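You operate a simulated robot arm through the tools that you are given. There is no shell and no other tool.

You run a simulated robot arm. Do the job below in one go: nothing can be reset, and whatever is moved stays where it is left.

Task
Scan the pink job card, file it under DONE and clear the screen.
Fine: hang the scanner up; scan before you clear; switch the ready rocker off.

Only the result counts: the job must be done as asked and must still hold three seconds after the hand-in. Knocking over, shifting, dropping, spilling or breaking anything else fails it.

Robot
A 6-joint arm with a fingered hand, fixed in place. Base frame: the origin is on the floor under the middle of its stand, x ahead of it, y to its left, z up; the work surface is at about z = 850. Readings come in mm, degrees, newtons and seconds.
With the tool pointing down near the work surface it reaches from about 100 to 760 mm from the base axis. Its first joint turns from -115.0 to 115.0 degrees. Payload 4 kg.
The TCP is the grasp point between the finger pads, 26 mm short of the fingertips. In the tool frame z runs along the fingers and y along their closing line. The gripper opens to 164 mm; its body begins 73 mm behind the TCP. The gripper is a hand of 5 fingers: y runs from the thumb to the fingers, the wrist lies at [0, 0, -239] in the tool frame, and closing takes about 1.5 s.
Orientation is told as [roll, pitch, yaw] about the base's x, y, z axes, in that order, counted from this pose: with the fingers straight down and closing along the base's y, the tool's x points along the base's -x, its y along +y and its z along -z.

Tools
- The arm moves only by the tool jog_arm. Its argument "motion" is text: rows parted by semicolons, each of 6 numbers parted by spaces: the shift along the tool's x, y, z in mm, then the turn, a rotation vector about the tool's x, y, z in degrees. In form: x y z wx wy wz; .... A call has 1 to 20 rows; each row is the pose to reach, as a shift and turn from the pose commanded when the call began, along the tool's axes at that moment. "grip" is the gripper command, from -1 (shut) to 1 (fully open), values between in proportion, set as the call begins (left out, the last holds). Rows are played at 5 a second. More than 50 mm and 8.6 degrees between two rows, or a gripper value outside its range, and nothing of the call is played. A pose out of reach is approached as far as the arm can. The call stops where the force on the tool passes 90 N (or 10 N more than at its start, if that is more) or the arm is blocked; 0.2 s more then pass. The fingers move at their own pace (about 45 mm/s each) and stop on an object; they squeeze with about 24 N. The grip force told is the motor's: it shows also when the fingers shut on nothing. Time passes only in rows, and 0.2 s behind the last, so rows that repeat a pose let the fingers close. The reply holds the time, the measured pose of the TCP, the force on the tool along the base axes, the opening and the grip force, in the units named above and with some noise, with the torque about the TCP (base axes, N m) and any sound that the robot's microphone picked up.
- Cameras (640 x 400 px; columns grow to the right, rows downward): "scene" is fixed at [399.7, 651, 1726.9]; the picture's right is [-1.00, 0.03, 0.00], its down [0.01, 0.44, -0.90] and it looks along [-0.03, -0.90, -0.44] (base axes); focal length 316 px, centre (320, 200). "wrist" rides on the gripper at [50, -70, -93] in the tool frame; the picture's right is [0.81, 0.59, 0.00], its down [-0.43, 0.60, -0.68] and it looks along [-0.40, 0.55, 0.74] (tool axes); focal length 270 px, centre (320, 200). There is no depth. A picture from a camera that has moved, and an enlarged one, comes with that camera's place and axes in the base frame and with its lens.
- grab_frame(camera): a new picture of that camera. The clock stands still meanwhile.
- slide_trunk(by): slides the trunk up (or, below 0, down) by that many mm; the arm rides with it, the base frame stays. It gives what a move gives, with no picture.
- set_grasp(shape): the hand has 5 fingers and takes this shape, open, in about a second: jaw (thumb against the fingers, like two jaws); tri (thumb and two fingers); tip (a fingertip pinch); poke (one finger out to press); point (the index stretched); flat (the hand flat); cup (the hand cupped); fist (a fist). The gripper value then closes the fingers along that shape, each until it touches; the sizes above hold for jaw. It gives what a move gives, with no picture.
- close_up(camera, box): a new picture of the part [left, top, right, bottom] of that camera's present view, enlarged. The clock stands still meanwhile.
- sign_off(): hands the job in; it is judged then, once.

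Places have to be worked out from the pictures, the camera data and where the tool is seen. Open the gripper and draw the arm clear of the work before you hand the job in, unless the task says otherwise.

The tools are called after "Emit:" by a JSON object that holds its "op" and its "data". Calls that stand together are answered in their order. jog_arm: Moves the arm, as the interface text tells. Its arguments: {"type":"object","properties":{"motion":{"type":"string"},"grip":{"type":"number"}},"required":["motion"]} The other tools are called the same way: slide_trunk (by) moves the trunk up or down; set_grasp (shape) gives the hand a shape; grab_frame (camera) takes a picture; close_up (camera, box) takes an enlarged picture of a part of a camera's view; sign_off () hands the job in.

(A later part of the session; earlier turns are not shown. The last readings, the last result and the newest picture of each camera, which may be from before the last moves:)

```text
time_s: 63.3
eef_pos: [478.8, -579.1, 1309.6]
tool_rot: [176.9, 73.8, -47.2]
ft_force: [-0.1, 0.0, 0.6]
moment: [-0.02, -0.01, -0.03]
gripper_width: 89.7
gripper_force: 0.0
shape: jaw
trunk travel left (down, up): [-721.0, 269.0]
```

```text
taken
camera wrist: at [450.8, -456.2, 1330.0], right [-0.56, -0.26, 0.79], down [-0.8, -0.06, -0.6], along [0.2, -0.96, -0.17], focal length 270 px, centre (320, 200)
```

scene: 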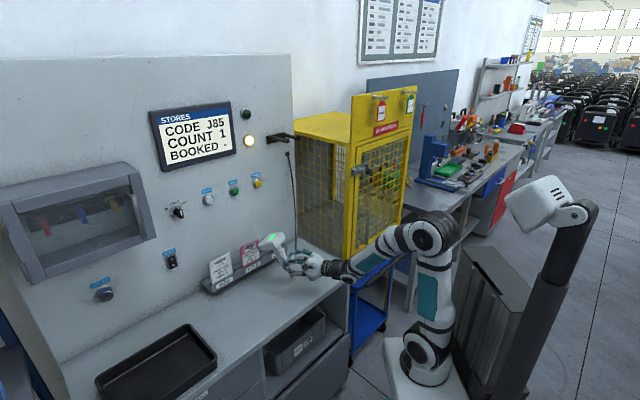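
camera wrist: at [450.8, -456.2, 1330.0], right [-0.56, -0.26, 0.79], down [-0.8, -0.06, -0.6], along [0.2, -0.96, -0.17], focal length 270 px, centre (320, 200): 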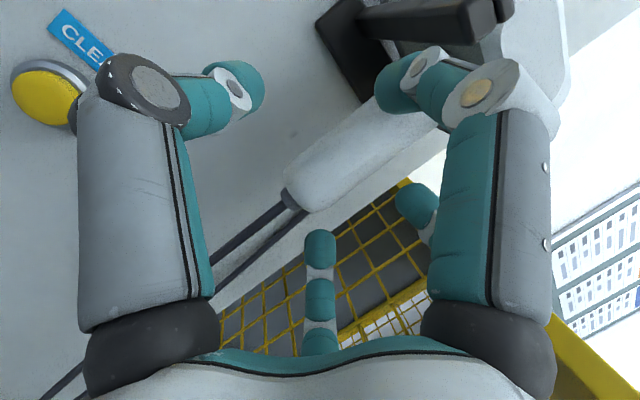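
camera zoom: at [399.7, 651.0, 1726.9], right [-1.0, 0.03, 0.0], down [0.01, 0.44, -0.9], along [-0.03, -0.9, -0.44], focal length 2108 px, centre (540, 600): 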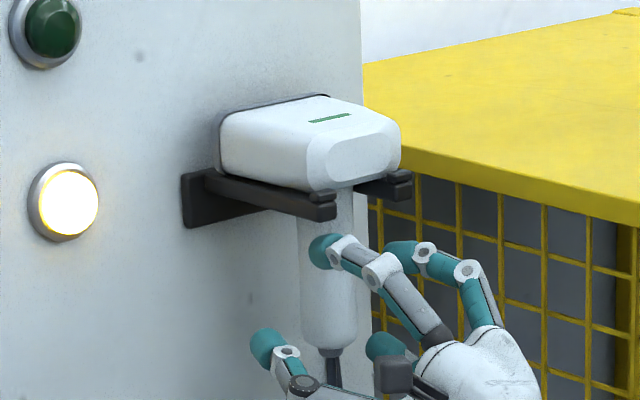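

Released; I'll zoom in closely to see how the scanner rests in the fork before withdrawing.

Emit:
{"op": "close_up", "data": {"camera": "scene", "box": [272, 118, 304, 142]}}

Emit:
{"op": "close_up", "data": {"camera": "wrist", "box": [260, 0, 600, 210]}}

```text
16.00 times, centred on (288, 130) of scene
camera zoom: at [399.7, 651.0, 1726.9], right [-1.0, 0.03, 0.0], down [0.01, 0.44, -0.9], along [-0.03, -0.9, -0.44], focal length 5059 px, centre (832, 1320)
```

zoom: 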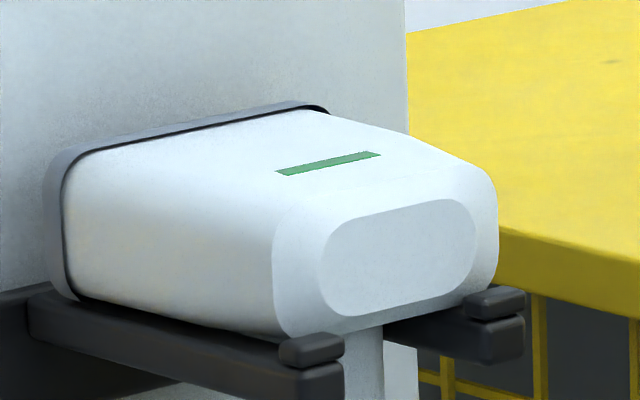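

```text
1.88 times, centred on (430, 105) of wrist
camera zoom: at [450.8, -456.2, 1330.0], right [-0.56, -0.26, 0.79], down [-0.8, -0.06, -0.6], along [0.2, -0.96, -0.17], focal length 509 px, centre (113, 379)
```

zoom: 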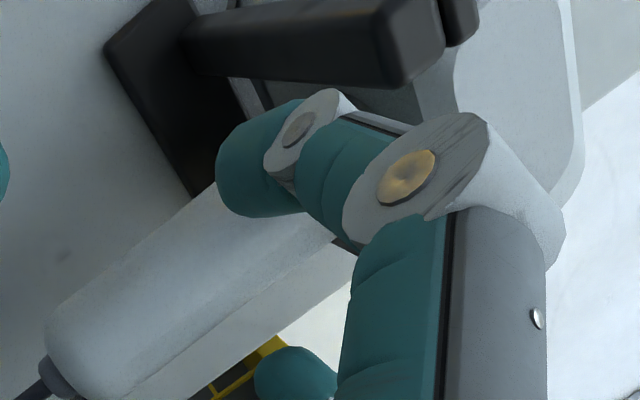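

The scanner rests in the fork between panel and stops. I'll roll the hand back 16° so the fingers straddle the handle evenly, then withdraw straight out.

Emit:
{"op": "jog_arm", "data": {"motion": "0 0 0 0 0 -8; 0 0 0 0 0 -16; 2.8 0 -9.6 0 0 -16; 5.6 0 -19.2 0 0 -16; 11.2 0 -38.4 0 0 -16; 19.6 0 -67 0 0 -16; 28 0 -96 0 0 -16; 28 0 -96 0 0 -16"}}

Emit:
{"op": "close_up", "data": {"camera": "scene", "box": [262, 110, 342, 170]}}

Emit:
{"op": "grab_frame", "data": {"camera": "wrist"}}

```text
time_s: 65.1
eef_pos: [407.8, -508.2, 1310.2]
tool_rot: [135.5, 66.9, -91.5]
ft_force: [0.0, 0.5, 0.5]
moment: [0.0, -0.03, 0.01]
gripper_width: 89.9
gripper_force: 0.0
shape: jaw
trunk travel left (down, up): [-721.0, 269.0]
```

```text
6.67 times, centred on (302, 140) of scene
camera zoom: at [399.7, 651.0, 1726.9], right [-1.0, 0.03, 0.0], down [0.01, 0.44, -0.9], along [-0.03, -0.9, -0.44], focal length 2108 px, centre (440, 600)
```

zoom: 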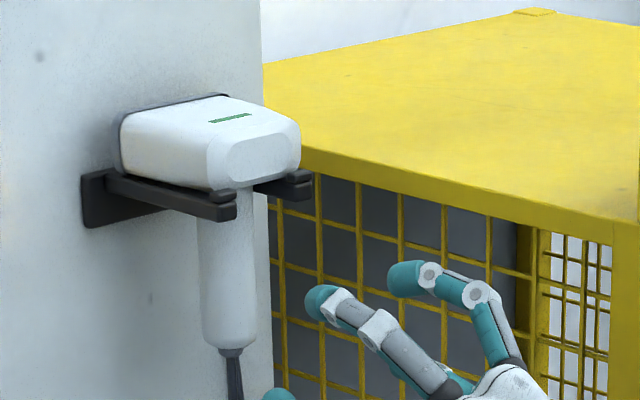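

```text
taken
camera wrist: at [394.0, -381.6, 1309.7], right [-0.42, -0.05, 0.91], down [-0.9, -0.09, -0.42], along [0.1, -1.0, -0.01], focal length 270 px, centre (320, 200)
```

wrist: 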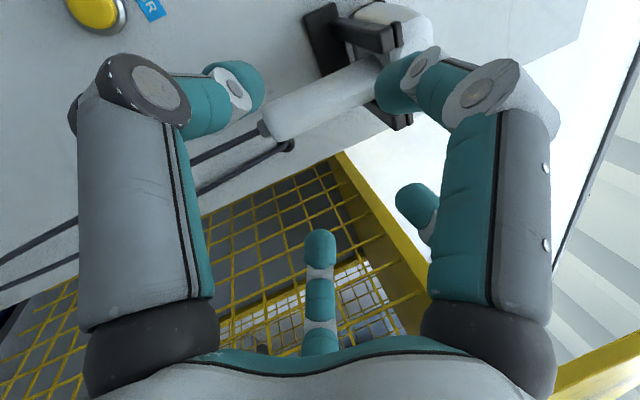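

The scanner hangs straight and steady again. Next I turn the hand to point down, tilted 20° toward the panel, and bring it over the rack to inspect the slots.

Emit:
{"op": "jog_arm", "data": {"motion": "0 0 0 5.61 -4.22 -4.47; 0 0 0 11.23 -8.44 -8.93; 0 0 0 16.84 -12.66 -13.4; -6.6 -18.8 -6.2 22.46 -16.88 -17.86; -13.2 -37.6 -12.4 28.07 -21.1 -22.33; -19.9 -56.4 -18.7 33.68 -25.32 -26.8; -26.5 -75.2 -24.9 39.3 -29.54 -31.26; -33.1 -94 -31.1 44.91 -33.76 -35.73; -39.7 -112.9 -37.3 50.52 -37.98 -40.19; -46.3 -131.7 -43.5 56.14 -42.2 -44.66; -53 -150.5 -49.8 61.75 -46.42 -49.13; -59.6 -169.3 -56 67.37 -50.64 -53.59; -66.2 -188.1 -62.2 72.98 -54.86 -58.06; -66.2 -188.1 -62.2 72.98 -54.86 -58.06"}}

Emit:
{"op": "grab_frame", "data": {"camera": "wrist"}}

Emit:
{"op": "grab_frame", "data": {"camera": "scene"}}

```text
time_s: 68.1
eef_pos: [499.5, -374.9, 1180.3]
tool_rot: [20.1, -0.1, -135.1]
ft_force: [0.2, 0.2, 0.5]
moment: [0.0, 0.02, 0.0]
gripper_width: 89.9
gripper_force: 0.0
shape: jaw
trunk travel left (down, up): [-721.0, 269.0]
```

```text
taken
camera wrist: at [466.5, -270.5, 1242.5], right [0.96, 0.18, 0.2], down [-0.07, -0.54, 0.84], along [0.26, -0.83, -0.5], focal length 270 px, centre (320, 200)
```

wrist: 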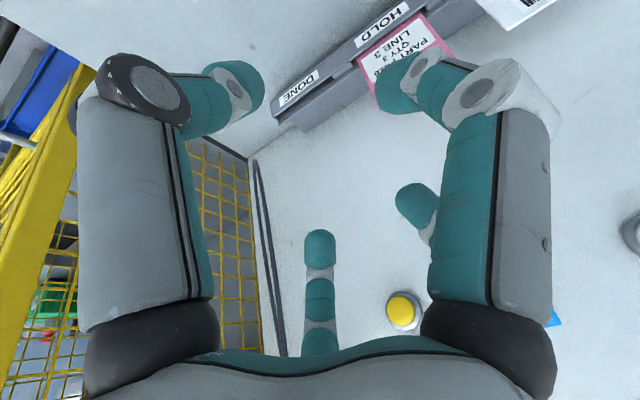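

```text
taken
```

scene: 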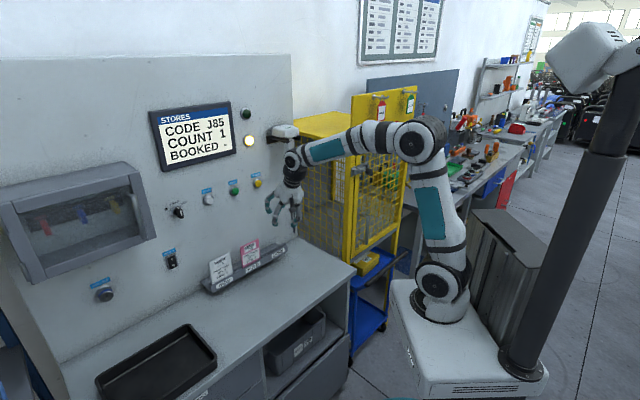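

Pose is exact (s≈88, w≈618, z≈1180). I'll lower and shift left so the wrist camera looks squarely at the pink card and the DONE slot between the fingers.

Emit:
{"op": "jog_arm", "data": {"motion": "20 -10.3 28.2 0 0 0; 40 -20.5 56.4 0 0 0; 60 -30.8 84.6 0 0 0; 80 -41 112.8 0 0 0; 100 -51.3 141 0 0 0; 100 -51.3 141 0 0 0"}}

Emit:
{"op": "grab_frame", "data": {"camera": "wrist"}}

```text
time_s: 69.5
eef_pos: [571.4, -305.8, 1030.5]
tool_rot: [20.1, 0.1, -135.1]
ft_force: [0.1, -0.2, -0.4]
moment: [0.01, -0.02, 0.0]
gripper_width: 90.1
gripper_force: 0.0
shape: jaw
trunk travel left (down, up): [-721.0, 269.0]
```

```text
taken
camera wrist: at [537.4, -200.5, 1093.3], right [0.96, 0.18, 0.2], down [-0.08, -0.54, 0.84], along [0.26, -0.82, -0.5], focal length 270 px, centre (320, 200)
```

wrist: 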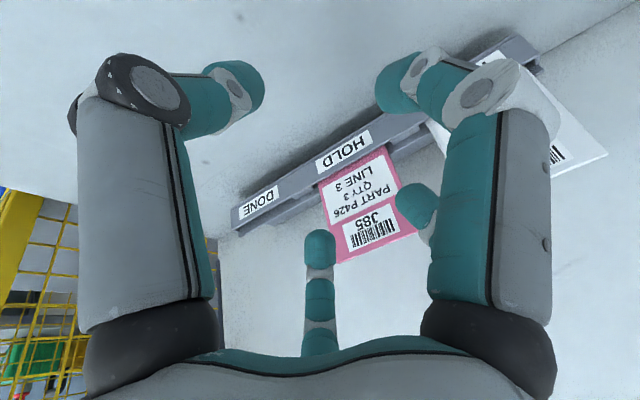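

Emit:
{"op": "close_up", "data": {"camera": "wrist", "box": [220, 90, 440, 270]}}

Emit:
{"op": "close_up", "data": {"camera": "wrist", "box": [220, 130, 340, 240]}}

Emit:
{"op": "close_up", "data": {"camera": "scene", "box": [195, 230, 245, 300]}}

Emit:
{"op": "close_up", "data": {"camera": "scene", "box": [228, 230, 298, 290]}}

```text
2.22 times, centred on (330, 180) of wrist
camera zoom: at [537.4, -200.5, 1093.3], right [0.96, 0.18, 0.2], down [-0.08, -0.54, 0.84], along [0.26, -0.82, -0.5], focal length 601 px, centre (298, 244)
```

zoom: 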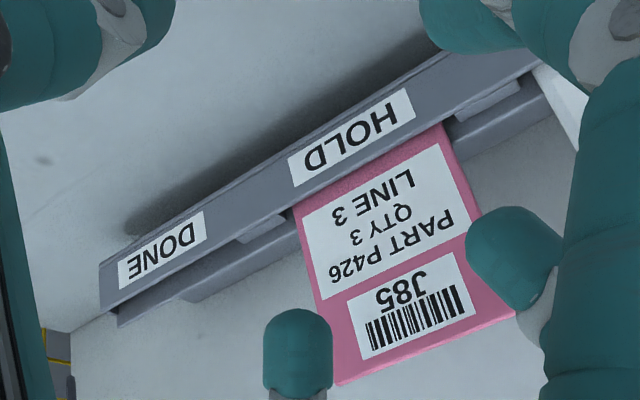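

```text
3.64 times, centred on (280, 185) of wrist
camera zoom: at [537.4, -200.5, 1093.3], right [0.96, 0.18, 0.2], down [-0.08, -0.54, 0.84], along [0.26, -0.82, -0.5], focal length 983 px, centre (466, 254)
```

zoom: 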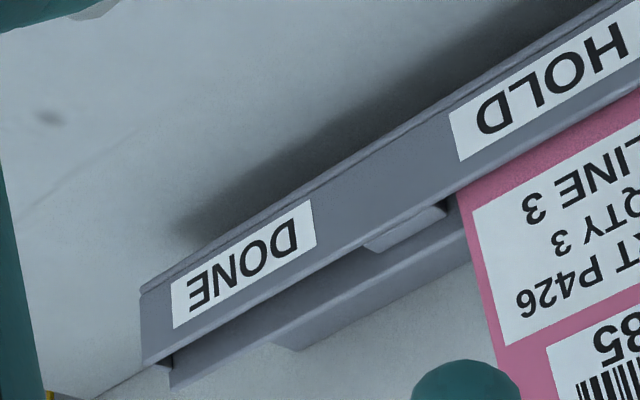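

```text
5.71 times, centred on (220, 265) of scene
camera zoom: at [399.7, 651.0, 1726.9], right [-1.0, 0.03, 0.0], down [0.01, 0.44, -0.9], along [-0.03, -0.9, -0.44], focal length 1807 px, centre (891, -171)
```

zoom: 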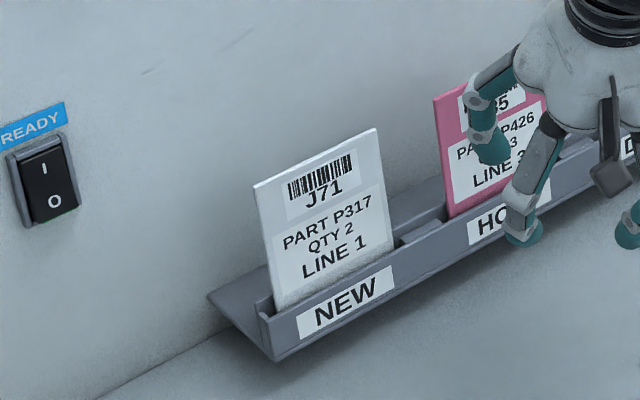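

```text
6.67 times, centred on (263, 260) of scene
camera zoom: at [399.7, 651.0, 1726.9], right [-1.0, 0.03, 0.0], down [0.01, 0.44, -0.9], along [-0.03, -0.9, -0.44], focal length 2108 px, centre (700, -200)
```

zoom: 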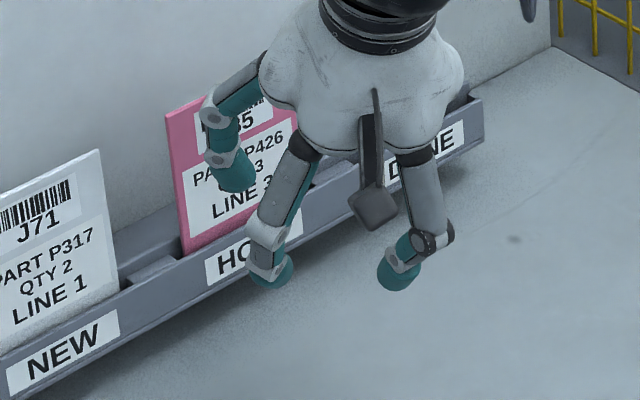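

Triangulating with the earlier high view, the pink card stands vertical at s≈116–201, w≈762, top z≈1016; the lip top is z≈912 and DONE's label centre is at s≈25. I'll narrow the hand to 36 mm and bring it above the card with thumb in front and two fingers behind.

Emit:
{"op": "jog_arm", "data": {"motion": "0 7.6 -20.9 0 0 0; 0 15.2 -41.8 0 0 0; -7.5 46.9 -30.3 0 0 0; -14.9 78.5 -18.8 0 0 0; -22.4 110.2 -7.2 0 0 0; -29.8 141.8 4.3 0 0 0; -29.8 141.8 4.3 0 0 0", "grip": -0.56}}

Emit:
{"op": "grab_frame", "data": {"camera": "wrist"}}

Emit:
{"op": "close_up", "data": {"camera": "scene", "box": [205, 190, 305, 280]}}

```text
time_s: 71.1
eef_pos: [643.9, -420.2, 1074.7]
tool_rot: [20.0, -0.1, -135.1]
ft_force: [-0.1, 0.5, 0.2]
moment: [0.02, 0.0, -0.02]
gripper_width: 36.6
gripper_force: 0.0
shape: jaw
trunk travel left (down, up): [-721.0, 269.0]
```

```text
taken
camera wrist: at [609.4, -315.9, 1136.7], right [0.96, 0.18, 0.2], down [-0.08, -0.54, 0.84], along [0.26, -0.82, -0.5], focal length 270 px, centre (320, 200)
```

wrist: 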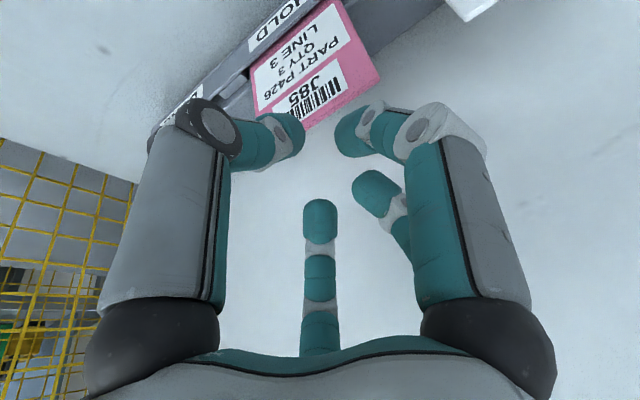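

```text
4.44 times, centred on (255, 235) of scene
camera zoom: at [399.7, 651.0, 1726.9], right [-1.0, 0.03, 0.0], down [0.01, 0.44, -0.9], along [-0.03, -0.9, -0.44], focal length 1405 px, centre (609, 44)
```

zoom: 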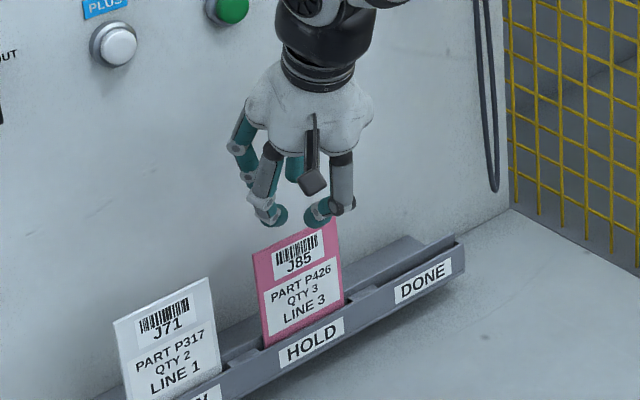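

The hand is centred over the card (s≈158, w≈752). I'll descend straight down 72 mm in small steps, so the thumb passes in front and the two fingers behind.

Emit:
{"op": "jog_arm", "data": {"motion": "0 -6 16.9 0 0 0; 0 -10 28.2 0 0 0; 0 -14 39.5 0 0 0; 0 -14 39.5 0 0 0"}}

Emit:
{"op": "grab_frame", "data": {"camera": "wrist"}}

Emit:
{"op": "close_up", "data": {"camera": "scene", "box": [225, 205, 295, 275]}}

```text
time_s: 72.1
eef_pos: [646.1, -420.8, 1032.0]
tool_rot: [20.2, 0.1, -135.2]
ft_force: [0.2, -0.1, 0.0]
moment: [-0.01, 0.0, -0.01]
gripper_width: 36.4
gripper_force: 0.1
shape: jaw
trunk travel left (down, up): [-721.0, 269.0]
```

```text
taken
camera wrist: at [611.3, -315.3, 1095.2], right [0.96, 0.18, 0.2], down [-0.08, -0.54, 0.84], along [0.26, -0.82, -0.5], focal length 270 px, centre (320, 200)
```

wrist: 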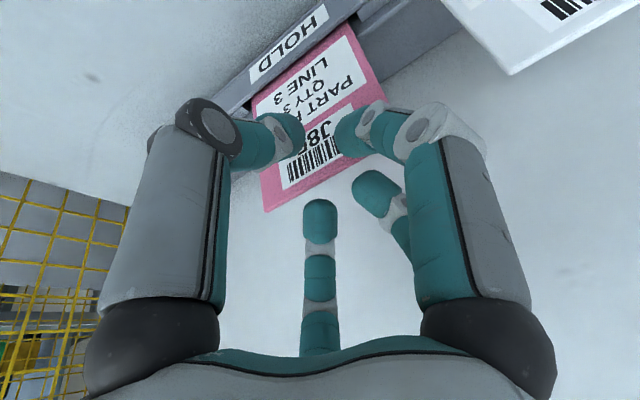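

```text
5.71 times, centred on (260, 240) of scene
camera zoom: at [399.7, 651.0, 1726.9], right [-1.0, 0.03, 0.0], down [0.01, 0.44, -0.9], along [-0.03, -0.9, -0.44], focal length 1807 px, centre (663, -29)
```

zoom: 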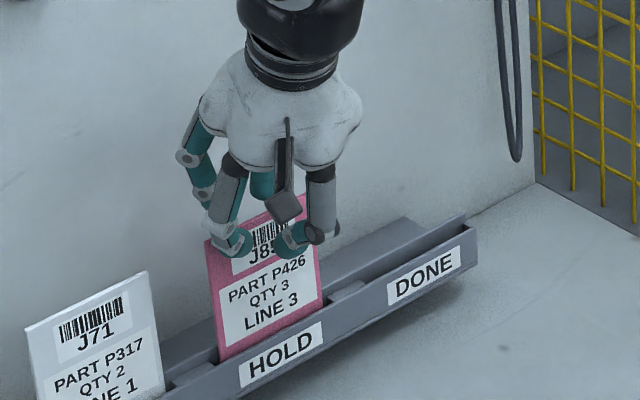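

The card's top edge is entering between the thumb side and the two rear fingers as planned, with no contact. I'll descend the remaining 29 mm.

Emit:
{"op": "jog_arm", "data": {"motion": "0 -3.3 9.1 0 0 0; 0 -6.6 18.2 0 0 0; 0 -9.9 27.3 0 0 0; 0 -9.9 27.3 0 0 0"}}

Emit:
{"op": "grab_frame", "data": {"camera": "wrist"}}

Emit:
{"op": "close_up", "data": {"camera": "scene", "box": [225, 205, 295, 275]}}

```text
time_s: 73.1
eef_pos: [645.3, -420.6, 1004.3]
tool_rot: [20.1, 0.0, -135.1]
ft_force: [0.5, -0.3, 0.0]
moment: [0.03, -0.02, 0.01]
gripper_width: 36.3
gripper_force: 0.1
shape: jaw
trunk travel left (down, up): [-721.0, 269.0]
```

```text
taken
camera wrist: at [611.1, -316.6, 1066.1], right [0.96, 0.18, 0.2], down [-0.08, -0.54, 0.84], along [0.26, -0.82, -0.5], focal length 270 px, centre (320, 200)
```

wrist: 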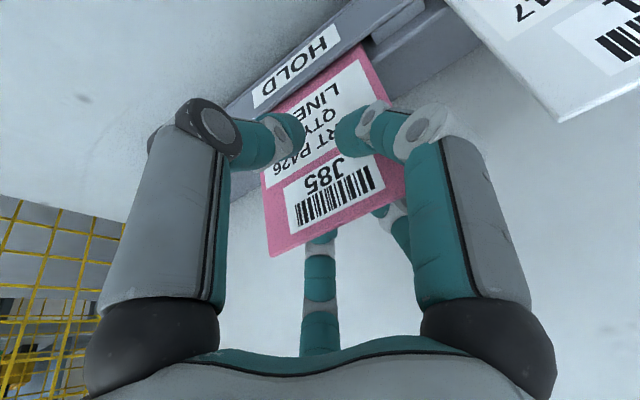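

```text
5.71 times, centred on (260, 240) of scene
camera zoom: at [399.7, 651.0, 1726.9], right [-1.0, 0.03, 0.0], down [0.01, 0.44, -0.9], along [-0.03, -0.9, -0.44], focal length 1807 px, centre (663, -29)
```

zoom: 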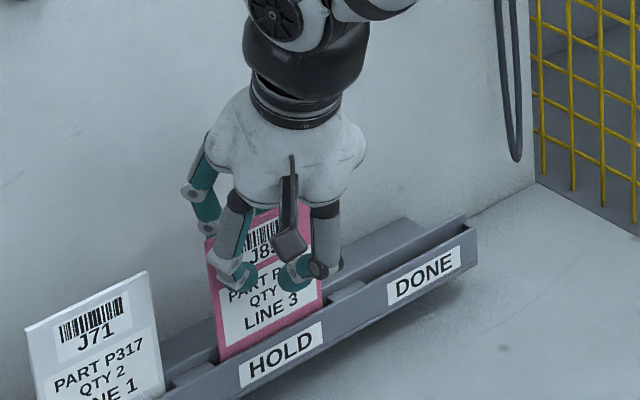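

The card now lies between the front fingers and the two rear ones, with no contact force. I'll close on it.

Emit:
{"op": "jog_arm", "data": {"motion": "0 0 0 0 0 0; 0 0 0 0 0 0; 0 0 0 0 0 0; 0 0 0 0 0 0; 0 0 0 0 0 0; 0 0 0 0 0 0", "grip": -1}}

Emit:
{"op": "grab_frame", "data": {"camera": "wrist"}}

Emit:
{"op": "close_up", "data": {"camera": "scene", "box": [225, 205, 295, 275]}}

```text
time_s: 74.5
eef_pos: [645.8, -422.4, 1004.5]
tool_rot: [20.1, -0.1, -135.1]
ft_force: [-1.2, 2.1, -0.4]
moment: [0.21, 0.17, -0.03]
gripper_width: 2.1
gripper_force: 23.8
shape: jaw
trunk travel left (down, up): [-721.0, 269.0]
```

```text
taken
camera wrist: at [611.0, -316.4, 1066.1], right [0.96, 0.18, 0.2], down [-0.08, -0.54, 0.84], along [0.26, -0.82, -0.5], focal length 270 px, centre (320, 200)
```

wrist: 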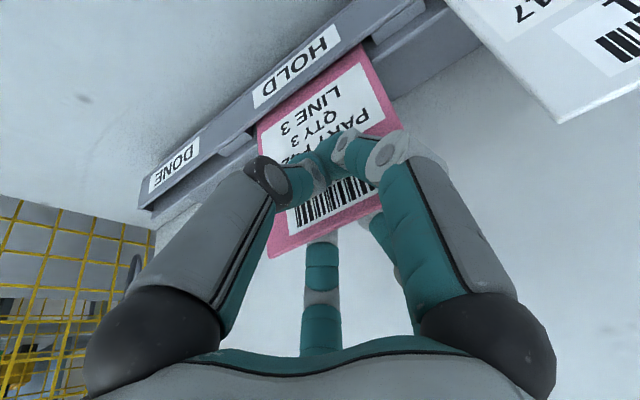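

```text
5.71 times, centred on (260, 240) of scene
camera zoom: at [399.7, 651.0, 1726.9], right [-1.0, 0.03, 0.0], down [0.01, 0.44, -0.9], along [-0.03, -0.9, -0.44], focal length 1807 px, centre (663, -29)
```

zoom: 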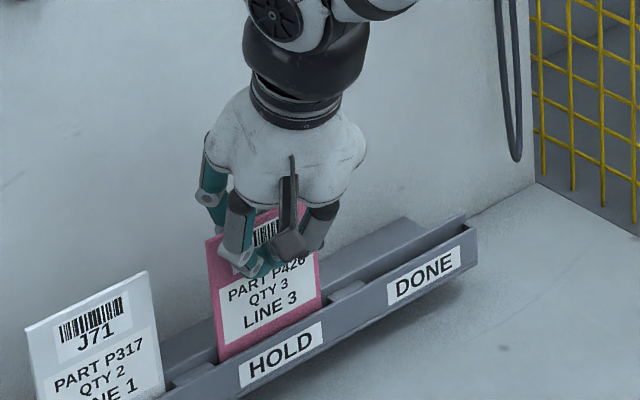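

The card is gripped (2.1 mm, 23.8 N). I'll lift it 55 mm straight up out of the slot.

Emit:
{"op": "jog_arm", "data": {"motion": "0 3.4 -9.4 0 0 0; 0 6.8 -18.8 0 0 0; 0 10.3 -28.2 0 0 0; 0 13.7 -37.6 0 0 0; 0 18.8 -51.7 0 0 0; 0 18.8 -51.7 0 0 0"}}

Emit:
{"op": "grab_frame", "data": {"camera": "wrist"}}

Emit:
{"op": "close_up", "data": {"camera": "scene", "box": [225, 195, 305, 275]}}

```text
time_s: 75.9
eef_pos: [646.4, -420.1, 1057.6]
tool_rot: [20.1, -0.2, -135.0]
ft_force: [-0.6, -0.1, -0.6]
moment: [0.03, 0.04, 0.0]
gripper_width: 1.7
gripper_force: 23.9
shape: jaw
trunk travel left (down, up): [-721.0, 269.0]
```

```text
taken
camera wrist: at [611.8, -316.5, 1120.1], right [0.96, 0.18, 0.2], down [-0.08, -0.54, 0.84], along [0.26, -0.82, -0.5], focal length 270 px, centre (320, 200)
```

wrist: 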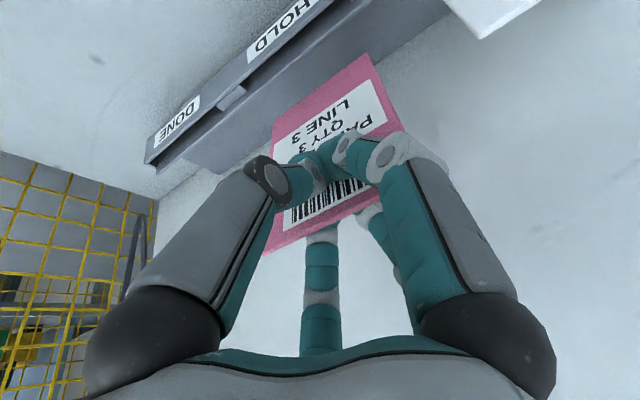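

```text
5.00 times, centred on (265, 235) of scene
camera zoom: at [399.7, 651.0, 1726.9], right [-1.0, 0.03, 0.0], down [0.01, 0.44, -0.9], along [-0.03, -0.9, -0.44], focal length 1581 px, centre (595, 25)
```

zoom: 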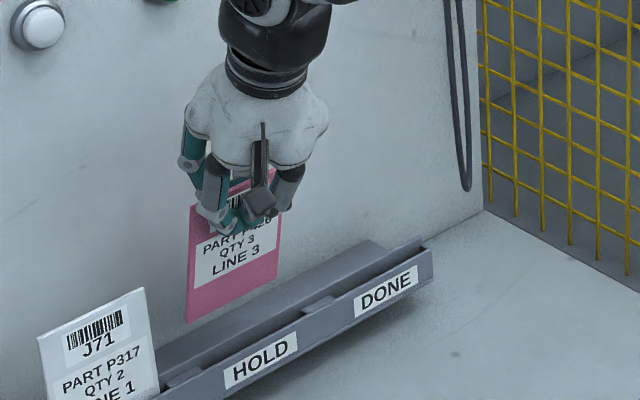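

The card came out cleanly and the rack is empty at HOLD. I'll zoom in to measure how the card hangs and where the DONE slot lies.

Emit:
{"op": "close_up", "data": {"camera": "wrist", "box": [230, 30, 420, 170]}}

Emit:
{"op": "close_up", "data": {"camera": "wrist", "box": [130, 60, 270, 190]}}

Emit:
{"op": "close_up", "data": {"camera": "scene", "box": [245, 225, 295, 275]}}

```text
2.86 times, centred on (325, 100) of wrist
camera zoom: at [611.8, -316.5, 1120.1], right [0.96, 0.18, 0.2], down [-0.08, -0.54, 0.84], along [0.26, -0.82, -0.5], focal length 772 px, centre (306, 486)
```

zoom: 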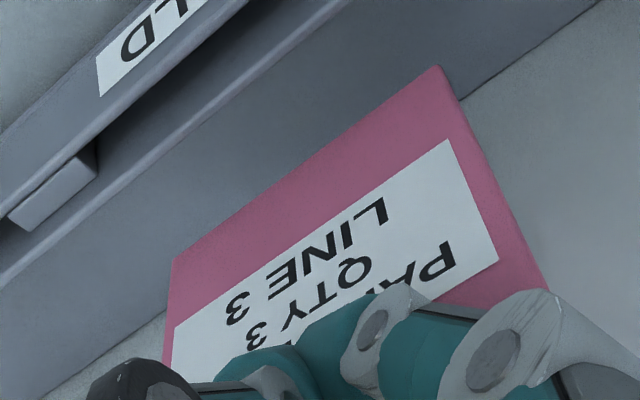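

```text
3.08 times, centred on (200, 125) of wrist
camera zoom: at [611.8, -316.5, 1120.1], right [0.96, 0.18, 0.2], down [-0.08, -0.54, 0.84], along [0.26, -0.82, -0.5], focal length 832 px, centre (689, 431)
```

zoom: 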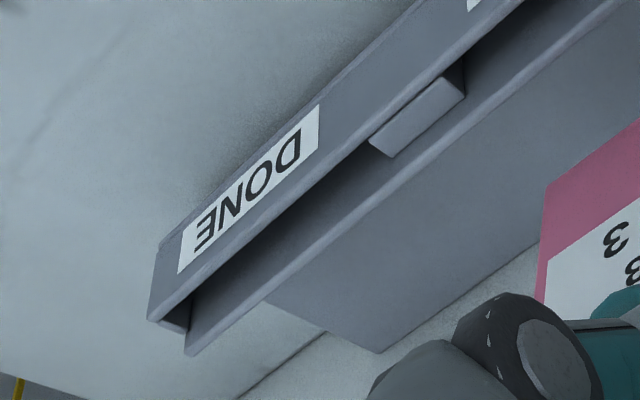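

```text
8.00 times, centred on (270, 250) of scene
camera zoom: at [399.7, 651.0, 1726.9], right [-1.0, 0.03, 0.0], down [0.01, 0.44, -0.9], along [-0.03, -0.9, -0.44], focal length 2530 px, centre (720, -200)
```

zoom: 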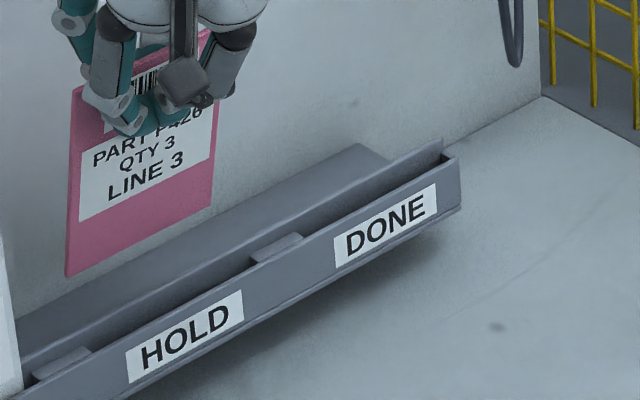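

The slot is about 7–8 mm wide (w≈760.5–768) and DONE spans s≈−32…70. The card hangs with its bottom about 12° toward the panel, following the hand's tilt, so I'll turn the hand 12° to make the card vertical and re-measure.

Emit:
{"op": "jog_arm", "data": {"motion": "0 0 0 6 0 0; 0 0 0 12 0 0; 0 0 0 12 0 0"}}

Emit:
{"op": "grab_frame", "data": {"camera": "wrist"}}

Emit:
{"op": "close_up", "data": {"camera": "wrist", "box": [210, 10, 430, 170]}}

Emit:
{"op": "close_up", "data": {"camera": "scene", "box": [225, 205, 295, 275]}}

```text
time_s: 76.7
eef_pos: [646.4, -420.1, 1058.6]
tool_rot: [8.3, 0.0, -135.1]
ft_force: [-0.2, -0.8, -1.4]
moment: [0.0, 0.0, -0.02]
gripper_width: 1.9
gripper_force: 24.2
shape: jaw
trunk travel left (down, up): [-721.0, 269.0]
```

```text
taken
camera wrist: at [622.7, -327.1, 1139.8], right [0.98, 0.16, 0.08], down [0.04, -0.65, 0.75], along [0.17, -0.74, -0.65], focal length 270 px, centre (320, 200)
```

wrist: 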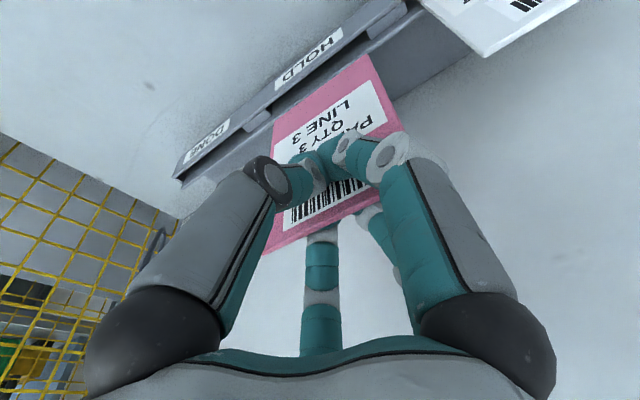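

```text
2.50 times, centred on (320, 90) of wrist
camera zoom: at [622.7, -327.1, 1139.8], right [0.98, 0.16, 0.08], down [0.04, -0.65, 0.75], along [0.17, -0.74, -0.65], focal length 676 px, centre (320, 475)
```

zoom: 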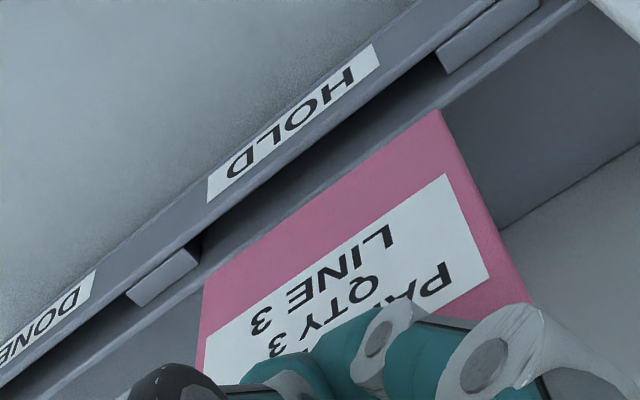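

```text
5.71 times, centred on (260, 240) of scene
camera zoom: at [399.7, 651.0, 1726.9], right [-1.0, 0.03, 0.0], down [0.01, 0.44, -0.9], along [-0.03, -0.9, -0.44], focal length 1807 px, centre (663, -29)
```

zoom: 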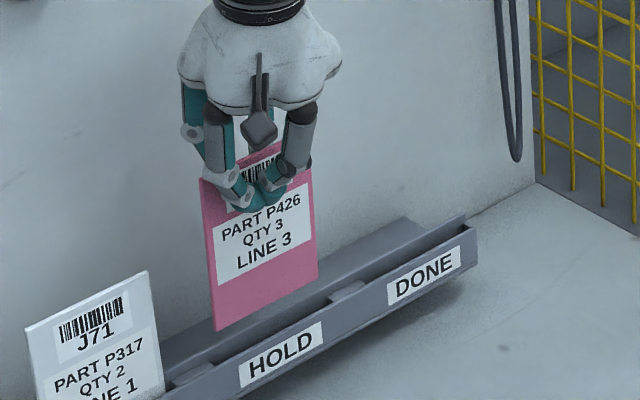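

The card is now nearly vertical with its bottom edge at w≈758, z≈952. I'll carry it 140 mm right over the DONE slot and 5.5 mm toward the panel, then check against the slot.

Emit:
{"op": "jog_arm", "data": {"motion": "-28 1.1 0.2 0 0 0; -56 2.2 0.3 0 0 0; -84 3.2 0.5 0 0 0; -112 4.3 0.6 0 0 0; -140 5.4 0.8 0 0 0; -140 5.4 0.8 0 0 0"}}

Emit:
{"op": "close_up", "data": {"camera": "wrist", "box": [210, 10, 430, 170]}}

Emit:
{"op": "close_up", "data": {"camera": "scene", "box": [245, 205, 315, 275]}}

Emit:
{"op": "grab_frame", "data": {"camera": "wrist"}}

```text
time_s: 78.1
eef_pos: [548.6, -522.9, 1058.3]
tool_rot: [8.1, -0.1, -135.1]
ft_force: [-1.1, -0.9, -0.9]
moment: [0.0, -0.02, -0.01]
gripper_width: 1.8
gripper_force: 23.5
shape: jaw
trunk travel left (down, up): [-721.0, 269.0]
```

```text
2.50 times, centred on (320, 90) of wrist
camera zoom: at [525.8, -430.0, 1138.7], right [0.98, 0.16, 0.08], down [0.04, -0.65, 0.75], along [0.17, -0.74, -0.65], focal length 676 px, centre (320, 475)
```

zoom: 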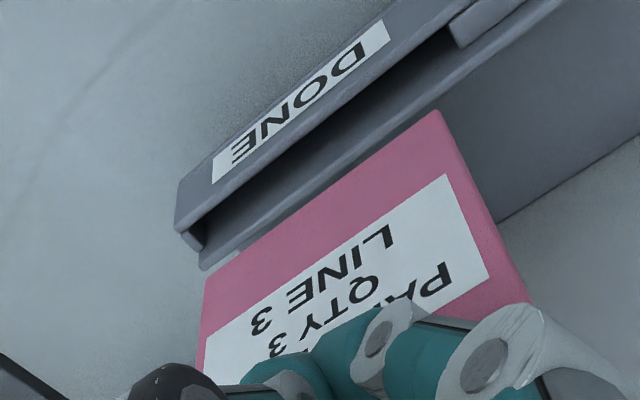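

```text
5.71 times, centred on (280, 240) of scene
camera zoom: at [399.7, 651.0, 1726.9], right [-1.0, 0.03, 0.0], down [0.01, 0.44, -0.9], along [-0.03, -0.9, -0.44], focal length 1807 px, centre (549, -29)
```

zoom: 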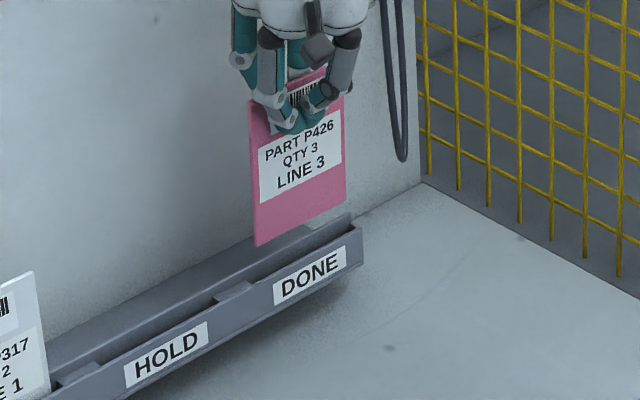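

```text
taken
camera wrist: at [525.8, -430.0, 1138.7], right [0.98, 0.16, 0.08], down [0.04, -0.65, 0.75], along [0.17, -0.74, -0.65], focal length 270 px, centre (320, 200)
```

wrist: 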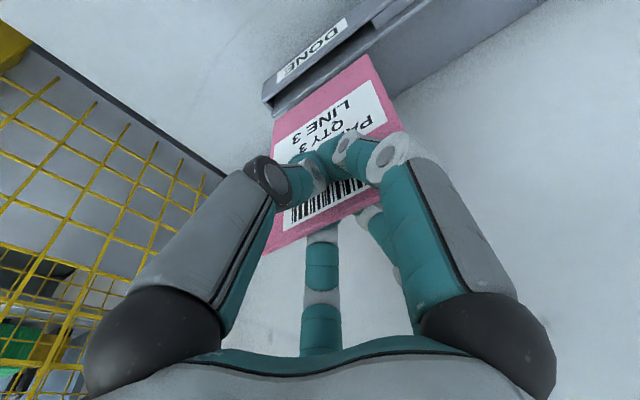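

The card hangs over DONE (s≈−21…63, bottom z≈951). I'll enlarge the slot area to place the card's bottom edge accurately between lip and back wall.

Emit:
{"op": "close_up", "data": {"camera": "wrist", "box": [255, 20, 375, 120]}}

Emit:
{"op": "close_up", "data": {"camera": "scene", "box": [270, 225, 300, 255]}}

```text
4.00 times, centred on (315, 70) of wrist
camera zoom: at [525.8, -430.0, 1138.7], right [0.98, 0.16, 0.08], down [0.04, -0.65, 0.75], along [0.17, -0.74, -0.65], focal length 1081 px, centre (340, 720)
```

zoom: 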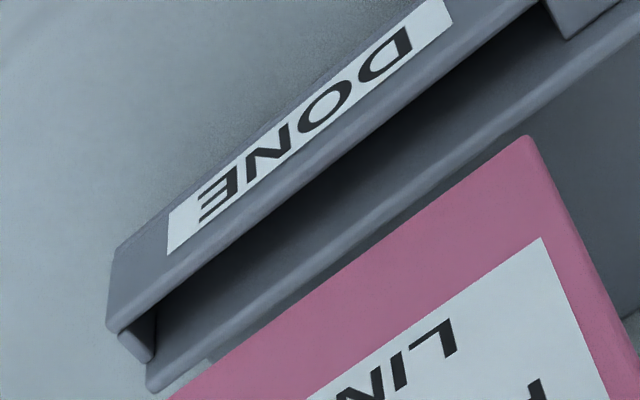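

```text
13.33 times, centred on (285, 240) of scene
camera zoom: at [399.7, 651.0, 1726.9], right [-1.0, 0.03, 0.0], down [0.01, 0.44, -0.9], along [-0.03, -0.9, -0.44], focal length 4216 px, centre (787, -333)
```

zoom: 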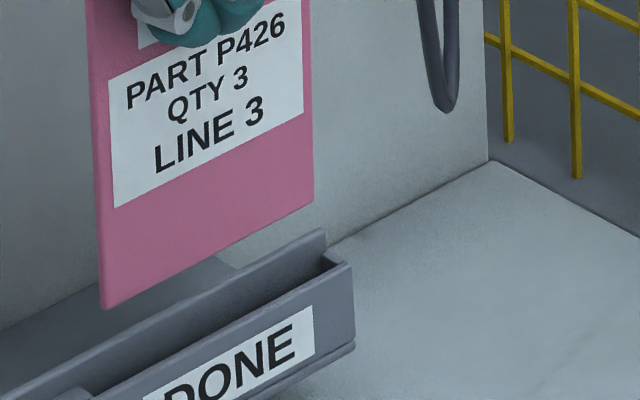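

In this view the slot's inner faces are at w≈762 and ≈771 and the card's front face is at w≈762.5. I'll shift 3.5 mm toward the panel and 2 mm right, lower 28 mm and check.

Emit:
{"op": "jog_arm", "data": {"motion": "-2 3.5 0.5 0 0 0; -2 2.2 9.7 0 0 0; -2 0.8 19 0 0 0; -2 -0.5 28.2 0 0 0; -2 -0.5 28.2 0 0 0"}}

Emit:
{"op": "close_up", "data": {"camera": "wrist", "box": [255, 20, 415, 120]}}

Emit:
{"op": "close_up", "data": {"camera": "scene", "box": [255, 225, 305, 275]}}

```text
time_s: 79.3
eef_pos: [549.8, -527.6, 1039.8]
tool_rot: [9.1, 0.0, -135.2]
ft_force: [-1.9, 0.5, 48.6]
moment: [-0.18, -0.23, 0.04]
gripper_width: 2.9
gripper_force: 24.1
shape: jaw
trunk travel left (down, up): [-721.0, 269.0]
```

```text
4.00 times, centred on (335, 70) of wrist
camera zoom: at [525.6, -433.0, 1120.4], right [0.98, 0.16, 0.09], down [0.03, -0.65, 0.76], along [0.18, -0.75, -0.64], focal length 1081 px, centre (260, 720)
```

zoom: 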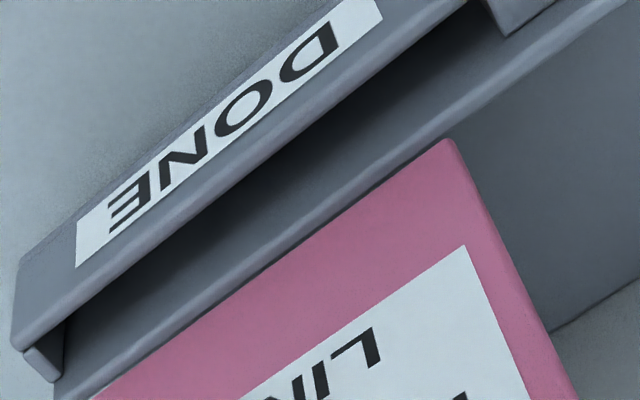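

```text
8.00 times, centred on (280, 250) of scene
camera zoom: at [399.7, 651.0, 1726.9], right [-1.0, 0.03, 0.0], down [0.01, 0.44, -0.9], along [-0.03, -0.9, -0.44], focal length 2530 px, centre (640, -200)
```

zoom: 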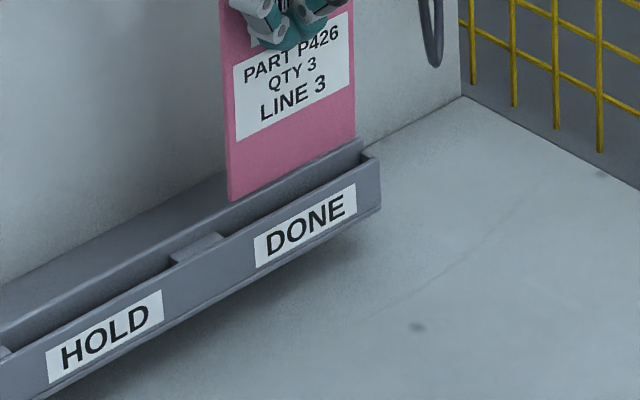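

The card's bottom landed on the back wall's top edge (49 N), so the card is a bit wider and further back than I reckoned: its bottom was really at w≈771. It slipped only about 1 mm. I'll raise 20 mm, move 5.5 mm back toward me and look again.

Emit:
{"op": "jog_arm", "data": {"motion": "0 1.4 -9.9 0 0 0; 0 2.85 -19.8 0 0 0; 0 -2.6 -20.6 0 0 0; 0 -2.6 -20.6 0 0 0"}}

Emit:
{"op": "close_up", "data": {"camera": "wrist", "box": [255, 20, 415, 120]}}

Emit:
{"op": "close_up", "data": {"camera": "scene", "box": [265, 225, 305, 265]}}

```text
time_s: 80.3
eef_pos: [547.8, -522.9, 1048.2]
tool_rot: [8.0, 0.0, -135.1]
ft_force: [-1.0, 0.1, -0.2]
moment: [0.01, 0.0, 0.04]
gripper_width: 2.5
gripper_force: 23.8
shape: jaw
trunk travel left (down, up): [-721.0, 269.0]
```

```text
4.00 times, centred on (335, 70) of wrist
camera zoom: at [524.9, -430.3, 1130.5], right [0.98, 0.16, 0.08], down [0.04, -0.66, 0.75], along [0.17, -0.74, -0.65], focal length 1081 px, centre (260, 720)
```

zoom: 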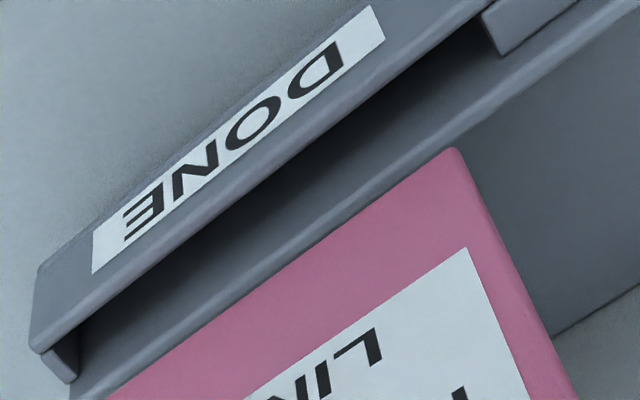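

```text
10.00 times, centred on (285, 245) of scene
camera zoom: at [399.7, 651.0, 1726.9], right [-1.0, 0.03, 0.0], down [0.01, 0.44, -0.9], along [-0.03, -0.9, -0.44], focal length 3162 px, centre (670, -250)
```

zoom: 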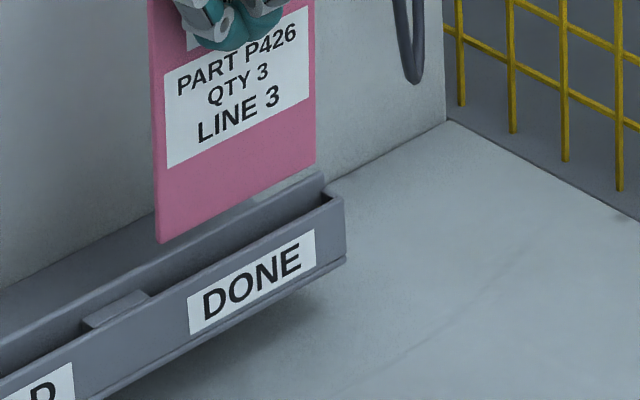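

By projecting the card's edge onto the wall level, the card would clear the back wall by only about 0.3 mm. I'll move a further 3.2 mm toward me and lower 16 mm, watching the force.

Emit:
{"op": "jog_arm", "data": {"motion": "0 -3.2 -0.5 0 0 0; 0 -4.3 7.4 0 0 0; 0 -5.45 15.4 0 0 0; 0 -5.45 15.4 0 0 0"}}

Emit:
{"op": "close_up", "data": {"camera": "wrist", "box": [255, 20, 415, 120]}}

Emit:
{"op": "close_up", "data": {"camera": "scene", "box": [265, 225, 305, 265]}}

```text
time_s: 81.3
eef_pos: [543.7, -520.9, 1040.8]
tool_rot: [8.7, 0.0, -135.2]
ft_force: [-1.7, 3.0, 35.8]
moment: [-0.12, -0.14, 0.0]
gripper_width: 2.7
gripper_force: 24.3
shape: jaw
trunk travel left (down, up): [-721.0, 269.0]
```

```text
4.00 times, centred on (335, 70) of wrist
camera zoom: at [520.6, -427.2, 1121.0], right [0.98, 0.16, 0.09], down [0.04, -0.65, 0.76], along [0.18, -0.74, -0.64], focal length 1081 px, centre (260, 720)
```

zoom: 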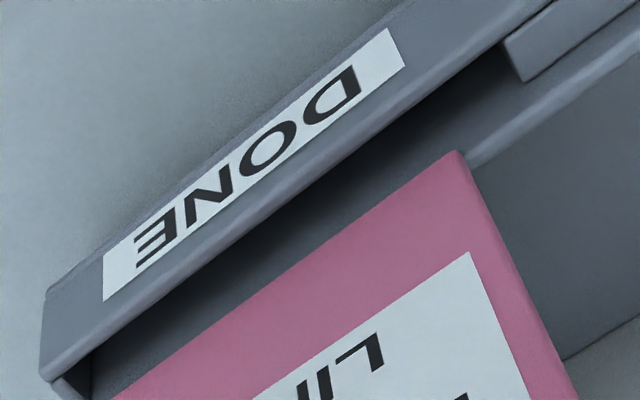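

```text
10.00 times, centred on (285, 245) of scene
camera zoom: at [399.7, 651.0, 1726.9], right [-1.0, 0.03, 0.0], down [0.01, 0.44, -0.9], along [-0.03, -0.9, -0.44], focal length 3162 px, centre (670, -250)
```

zoom: 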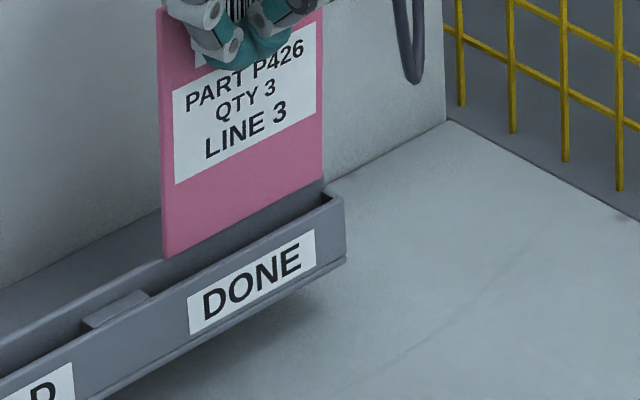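

Still touching at the same height: the card's back face is just catching the back wall's inner edge (card w≈767.7, wall ≈770). I'll raise 14 mm, move another 4.5 mm toward me and try again.

Emit:
{"op": "jog_arm", "data": {"motion": "0 2 -13.9 0 0 0; 0 -2.5 -14.5 0 0 0; 0 -3.4 -8.5 0 0 0; 0 -4.2 -2.6 0 0 0; 0 -4.2 -2.6 0 0 0"}}

Emit:
{"op": "close_up", "data": {"camera": "wrist", "box": [255, 20, 415, 120]}}

Emit:
{"op": "close_up", "data": {"camera": "scene", "box": [265, 225, 305, 265]}}

```text
time_s: 82.5
eef_pos: [543.3, -516.9, 1036.2]
tool_rot: [8.0, 0.0, -135.2]
ft_force: [0.2, 0.8, -0.4]
moment: [-0.01, 0.01, -0.05]
gripper_width: 2.6
gripper_force: 23.9
shape: jaw
trunk travel left (down, up): [-721.0, 269.0]
```

```text
4.00 times, centred on (335, 70) of wrist
camera zoom: at [519.1, -424.0, 1117.3], right [0.98, 0.16, 0.08], down [0.04, -0.66, 0.75], along [0.17, -0.74, -0.65], focal length 1081 px, centre (260, 720)
```

zoom: 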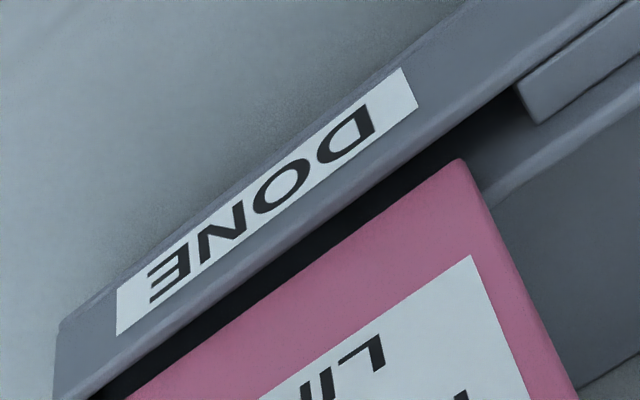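

```text
10.00 times, centred on (285, 245) of scene
camera zoom: at [399.7, 651.0, 1726.9], right [-1.0, 0.03, 0.0], down [0.01, 0.44, -0.9], along [-0.03, -0.9, -0.44], focal length 3162 px, centre (670, -250)
```

zoom: 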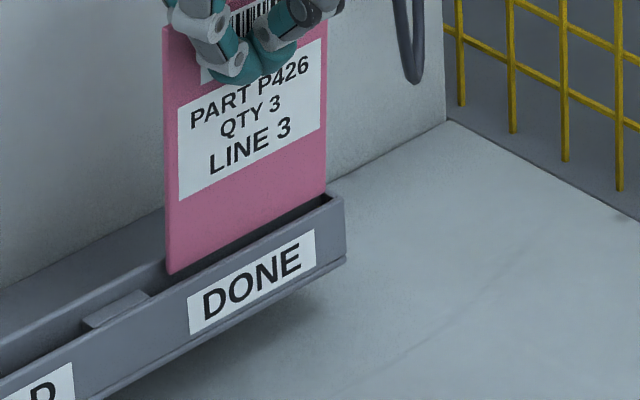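

The card's bottom has now entered the slot in front of the back wall with no force. It sits a few mm toward the right end, so I'll shift 4 mm left and lower 12 mm more.

Emit:
{"op": "jog_arm", "data": {"motion": "4 0 0 0 0 0; 4 -0.9 5.9 0 0 0; 4 -1.7 11.9 0 0 0; 4 -1.7 11.9 0 0 0"}}

Emit:
{"op": "close_up", "data": {"camera": "wrist", "box": [255, 20, 415, 120]}}

Emit:
{"op": "close_up", "data": {"camera": "scene", "box": [265, 225, 305, 265]}}

```text
time_s: 83.5
eef_pos: [545.7, -515.7, 1024.4]
tool_rot: [8.2, 0.1, -135.1]
ft_force: [-0.2, -0.3, -1.0]
moment: [0.04, 0.01, 0.0]
gripper_width: 2.6
gripper_force: 24.1
shape: jaw
trunk travel left (down, up): [-721.0, 269.0]
```

```text
4.00 times, centred on (335, 70) of wrist
camera zoom: at [521.8, -421.4, 1105.8], right [0.98, 0.16, 0.08], down [0.04, -0.65, 0.75], along [0.17, -0.74, -0.65], focal length 1081 px, centre (260, 720)
```

zoom: 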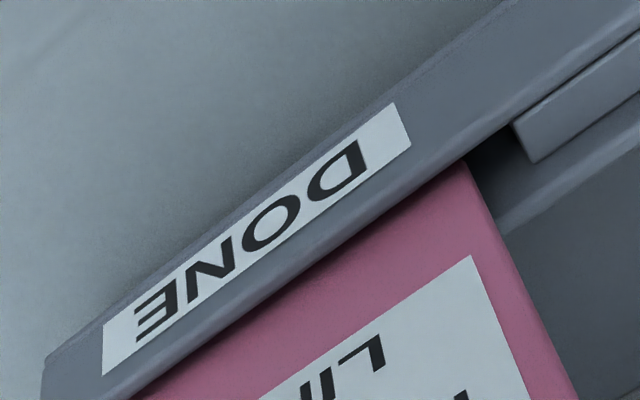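

```text
10.00 times, centred on (285, 245) of scene
camera zoom: at [399.7, 651.0, 1726.9], right [-1.0, 0.03, 0.0], down [0.01, 0.44, -0.9], along [-0.03, -0.9, -0.44], focal length 3162 px, centre (670, -250)
```

zoom: 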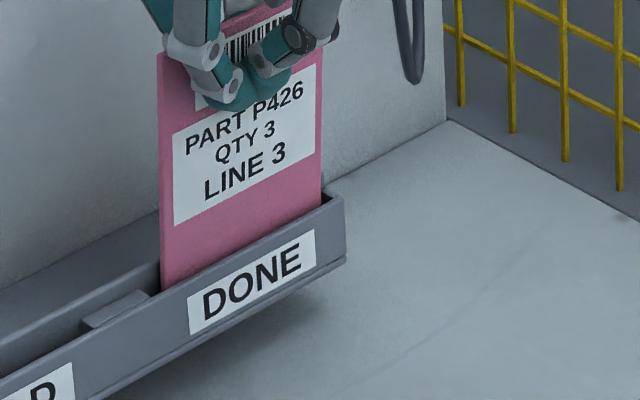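

The card is well inside the DONE slot with no force. I'll keep lowering in small steps until it touches the slot floor.

Emit:
{"op": "jog_arm", "data": {"motion": "0 -0.7 4.9 0 0 0; 0 -1.4 9.9 0 0 0; 0 -1.7 11.9 0 0 0; 0 -1.7 11.9 0 0 0"}}

Emit:
{"op": "close_up", "data": {"camera": "scene", "box": [265, 225, 305, 265]}}

Emit:
{"op": "close_up", "data": {"camera": "wrist", "box": [235, 20, 435, 220]}}

```text
time_s: 84.5
eef_pos: [545.5, -515.3, 1011.7]
tool_rot: [8.1, 0.1, -135.1]
ft_force: [0.4, -0.6, -0.8]
moment: [-0.01, 0.0, 0.01]
gripper_width: 2.4
gripper_force: 23.8
shape: jaw
trunk travel left (down, up): [-721.0, 269.0]
```

```text
10.00 times, centred on (285, 245) of scene
camera zoom: at [399.7, 651.0, 1726.9], right [-1.0, 0.03, 0.0], down [0.01, 0.44, -0.9], along [-0.03, -0.9, -0.44], focal length 3162 px, centre (670, -250)
```

zoom: 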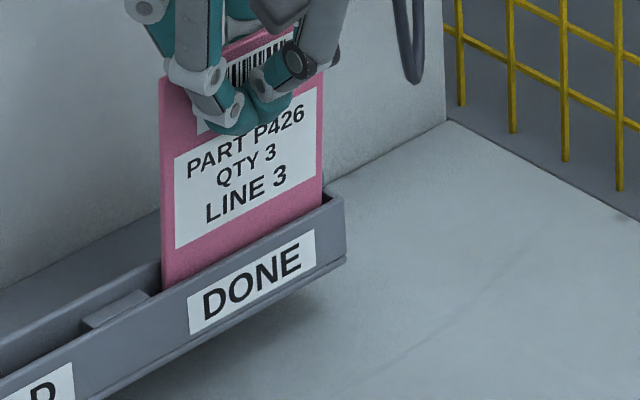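

```text
2.00 times, centred on (335, 120) of wrist
camera zoom: at [522.0, -422.0, 1093.4], right [0.98, 0.16, 0.08], down [0.04, -0.65, 0.75], along [0.17, -0.74, -0.65], focal length 541 px, centre (290, 360)
```

zoom: 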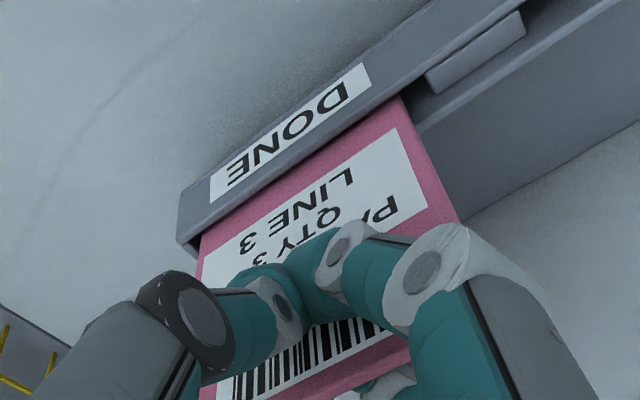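

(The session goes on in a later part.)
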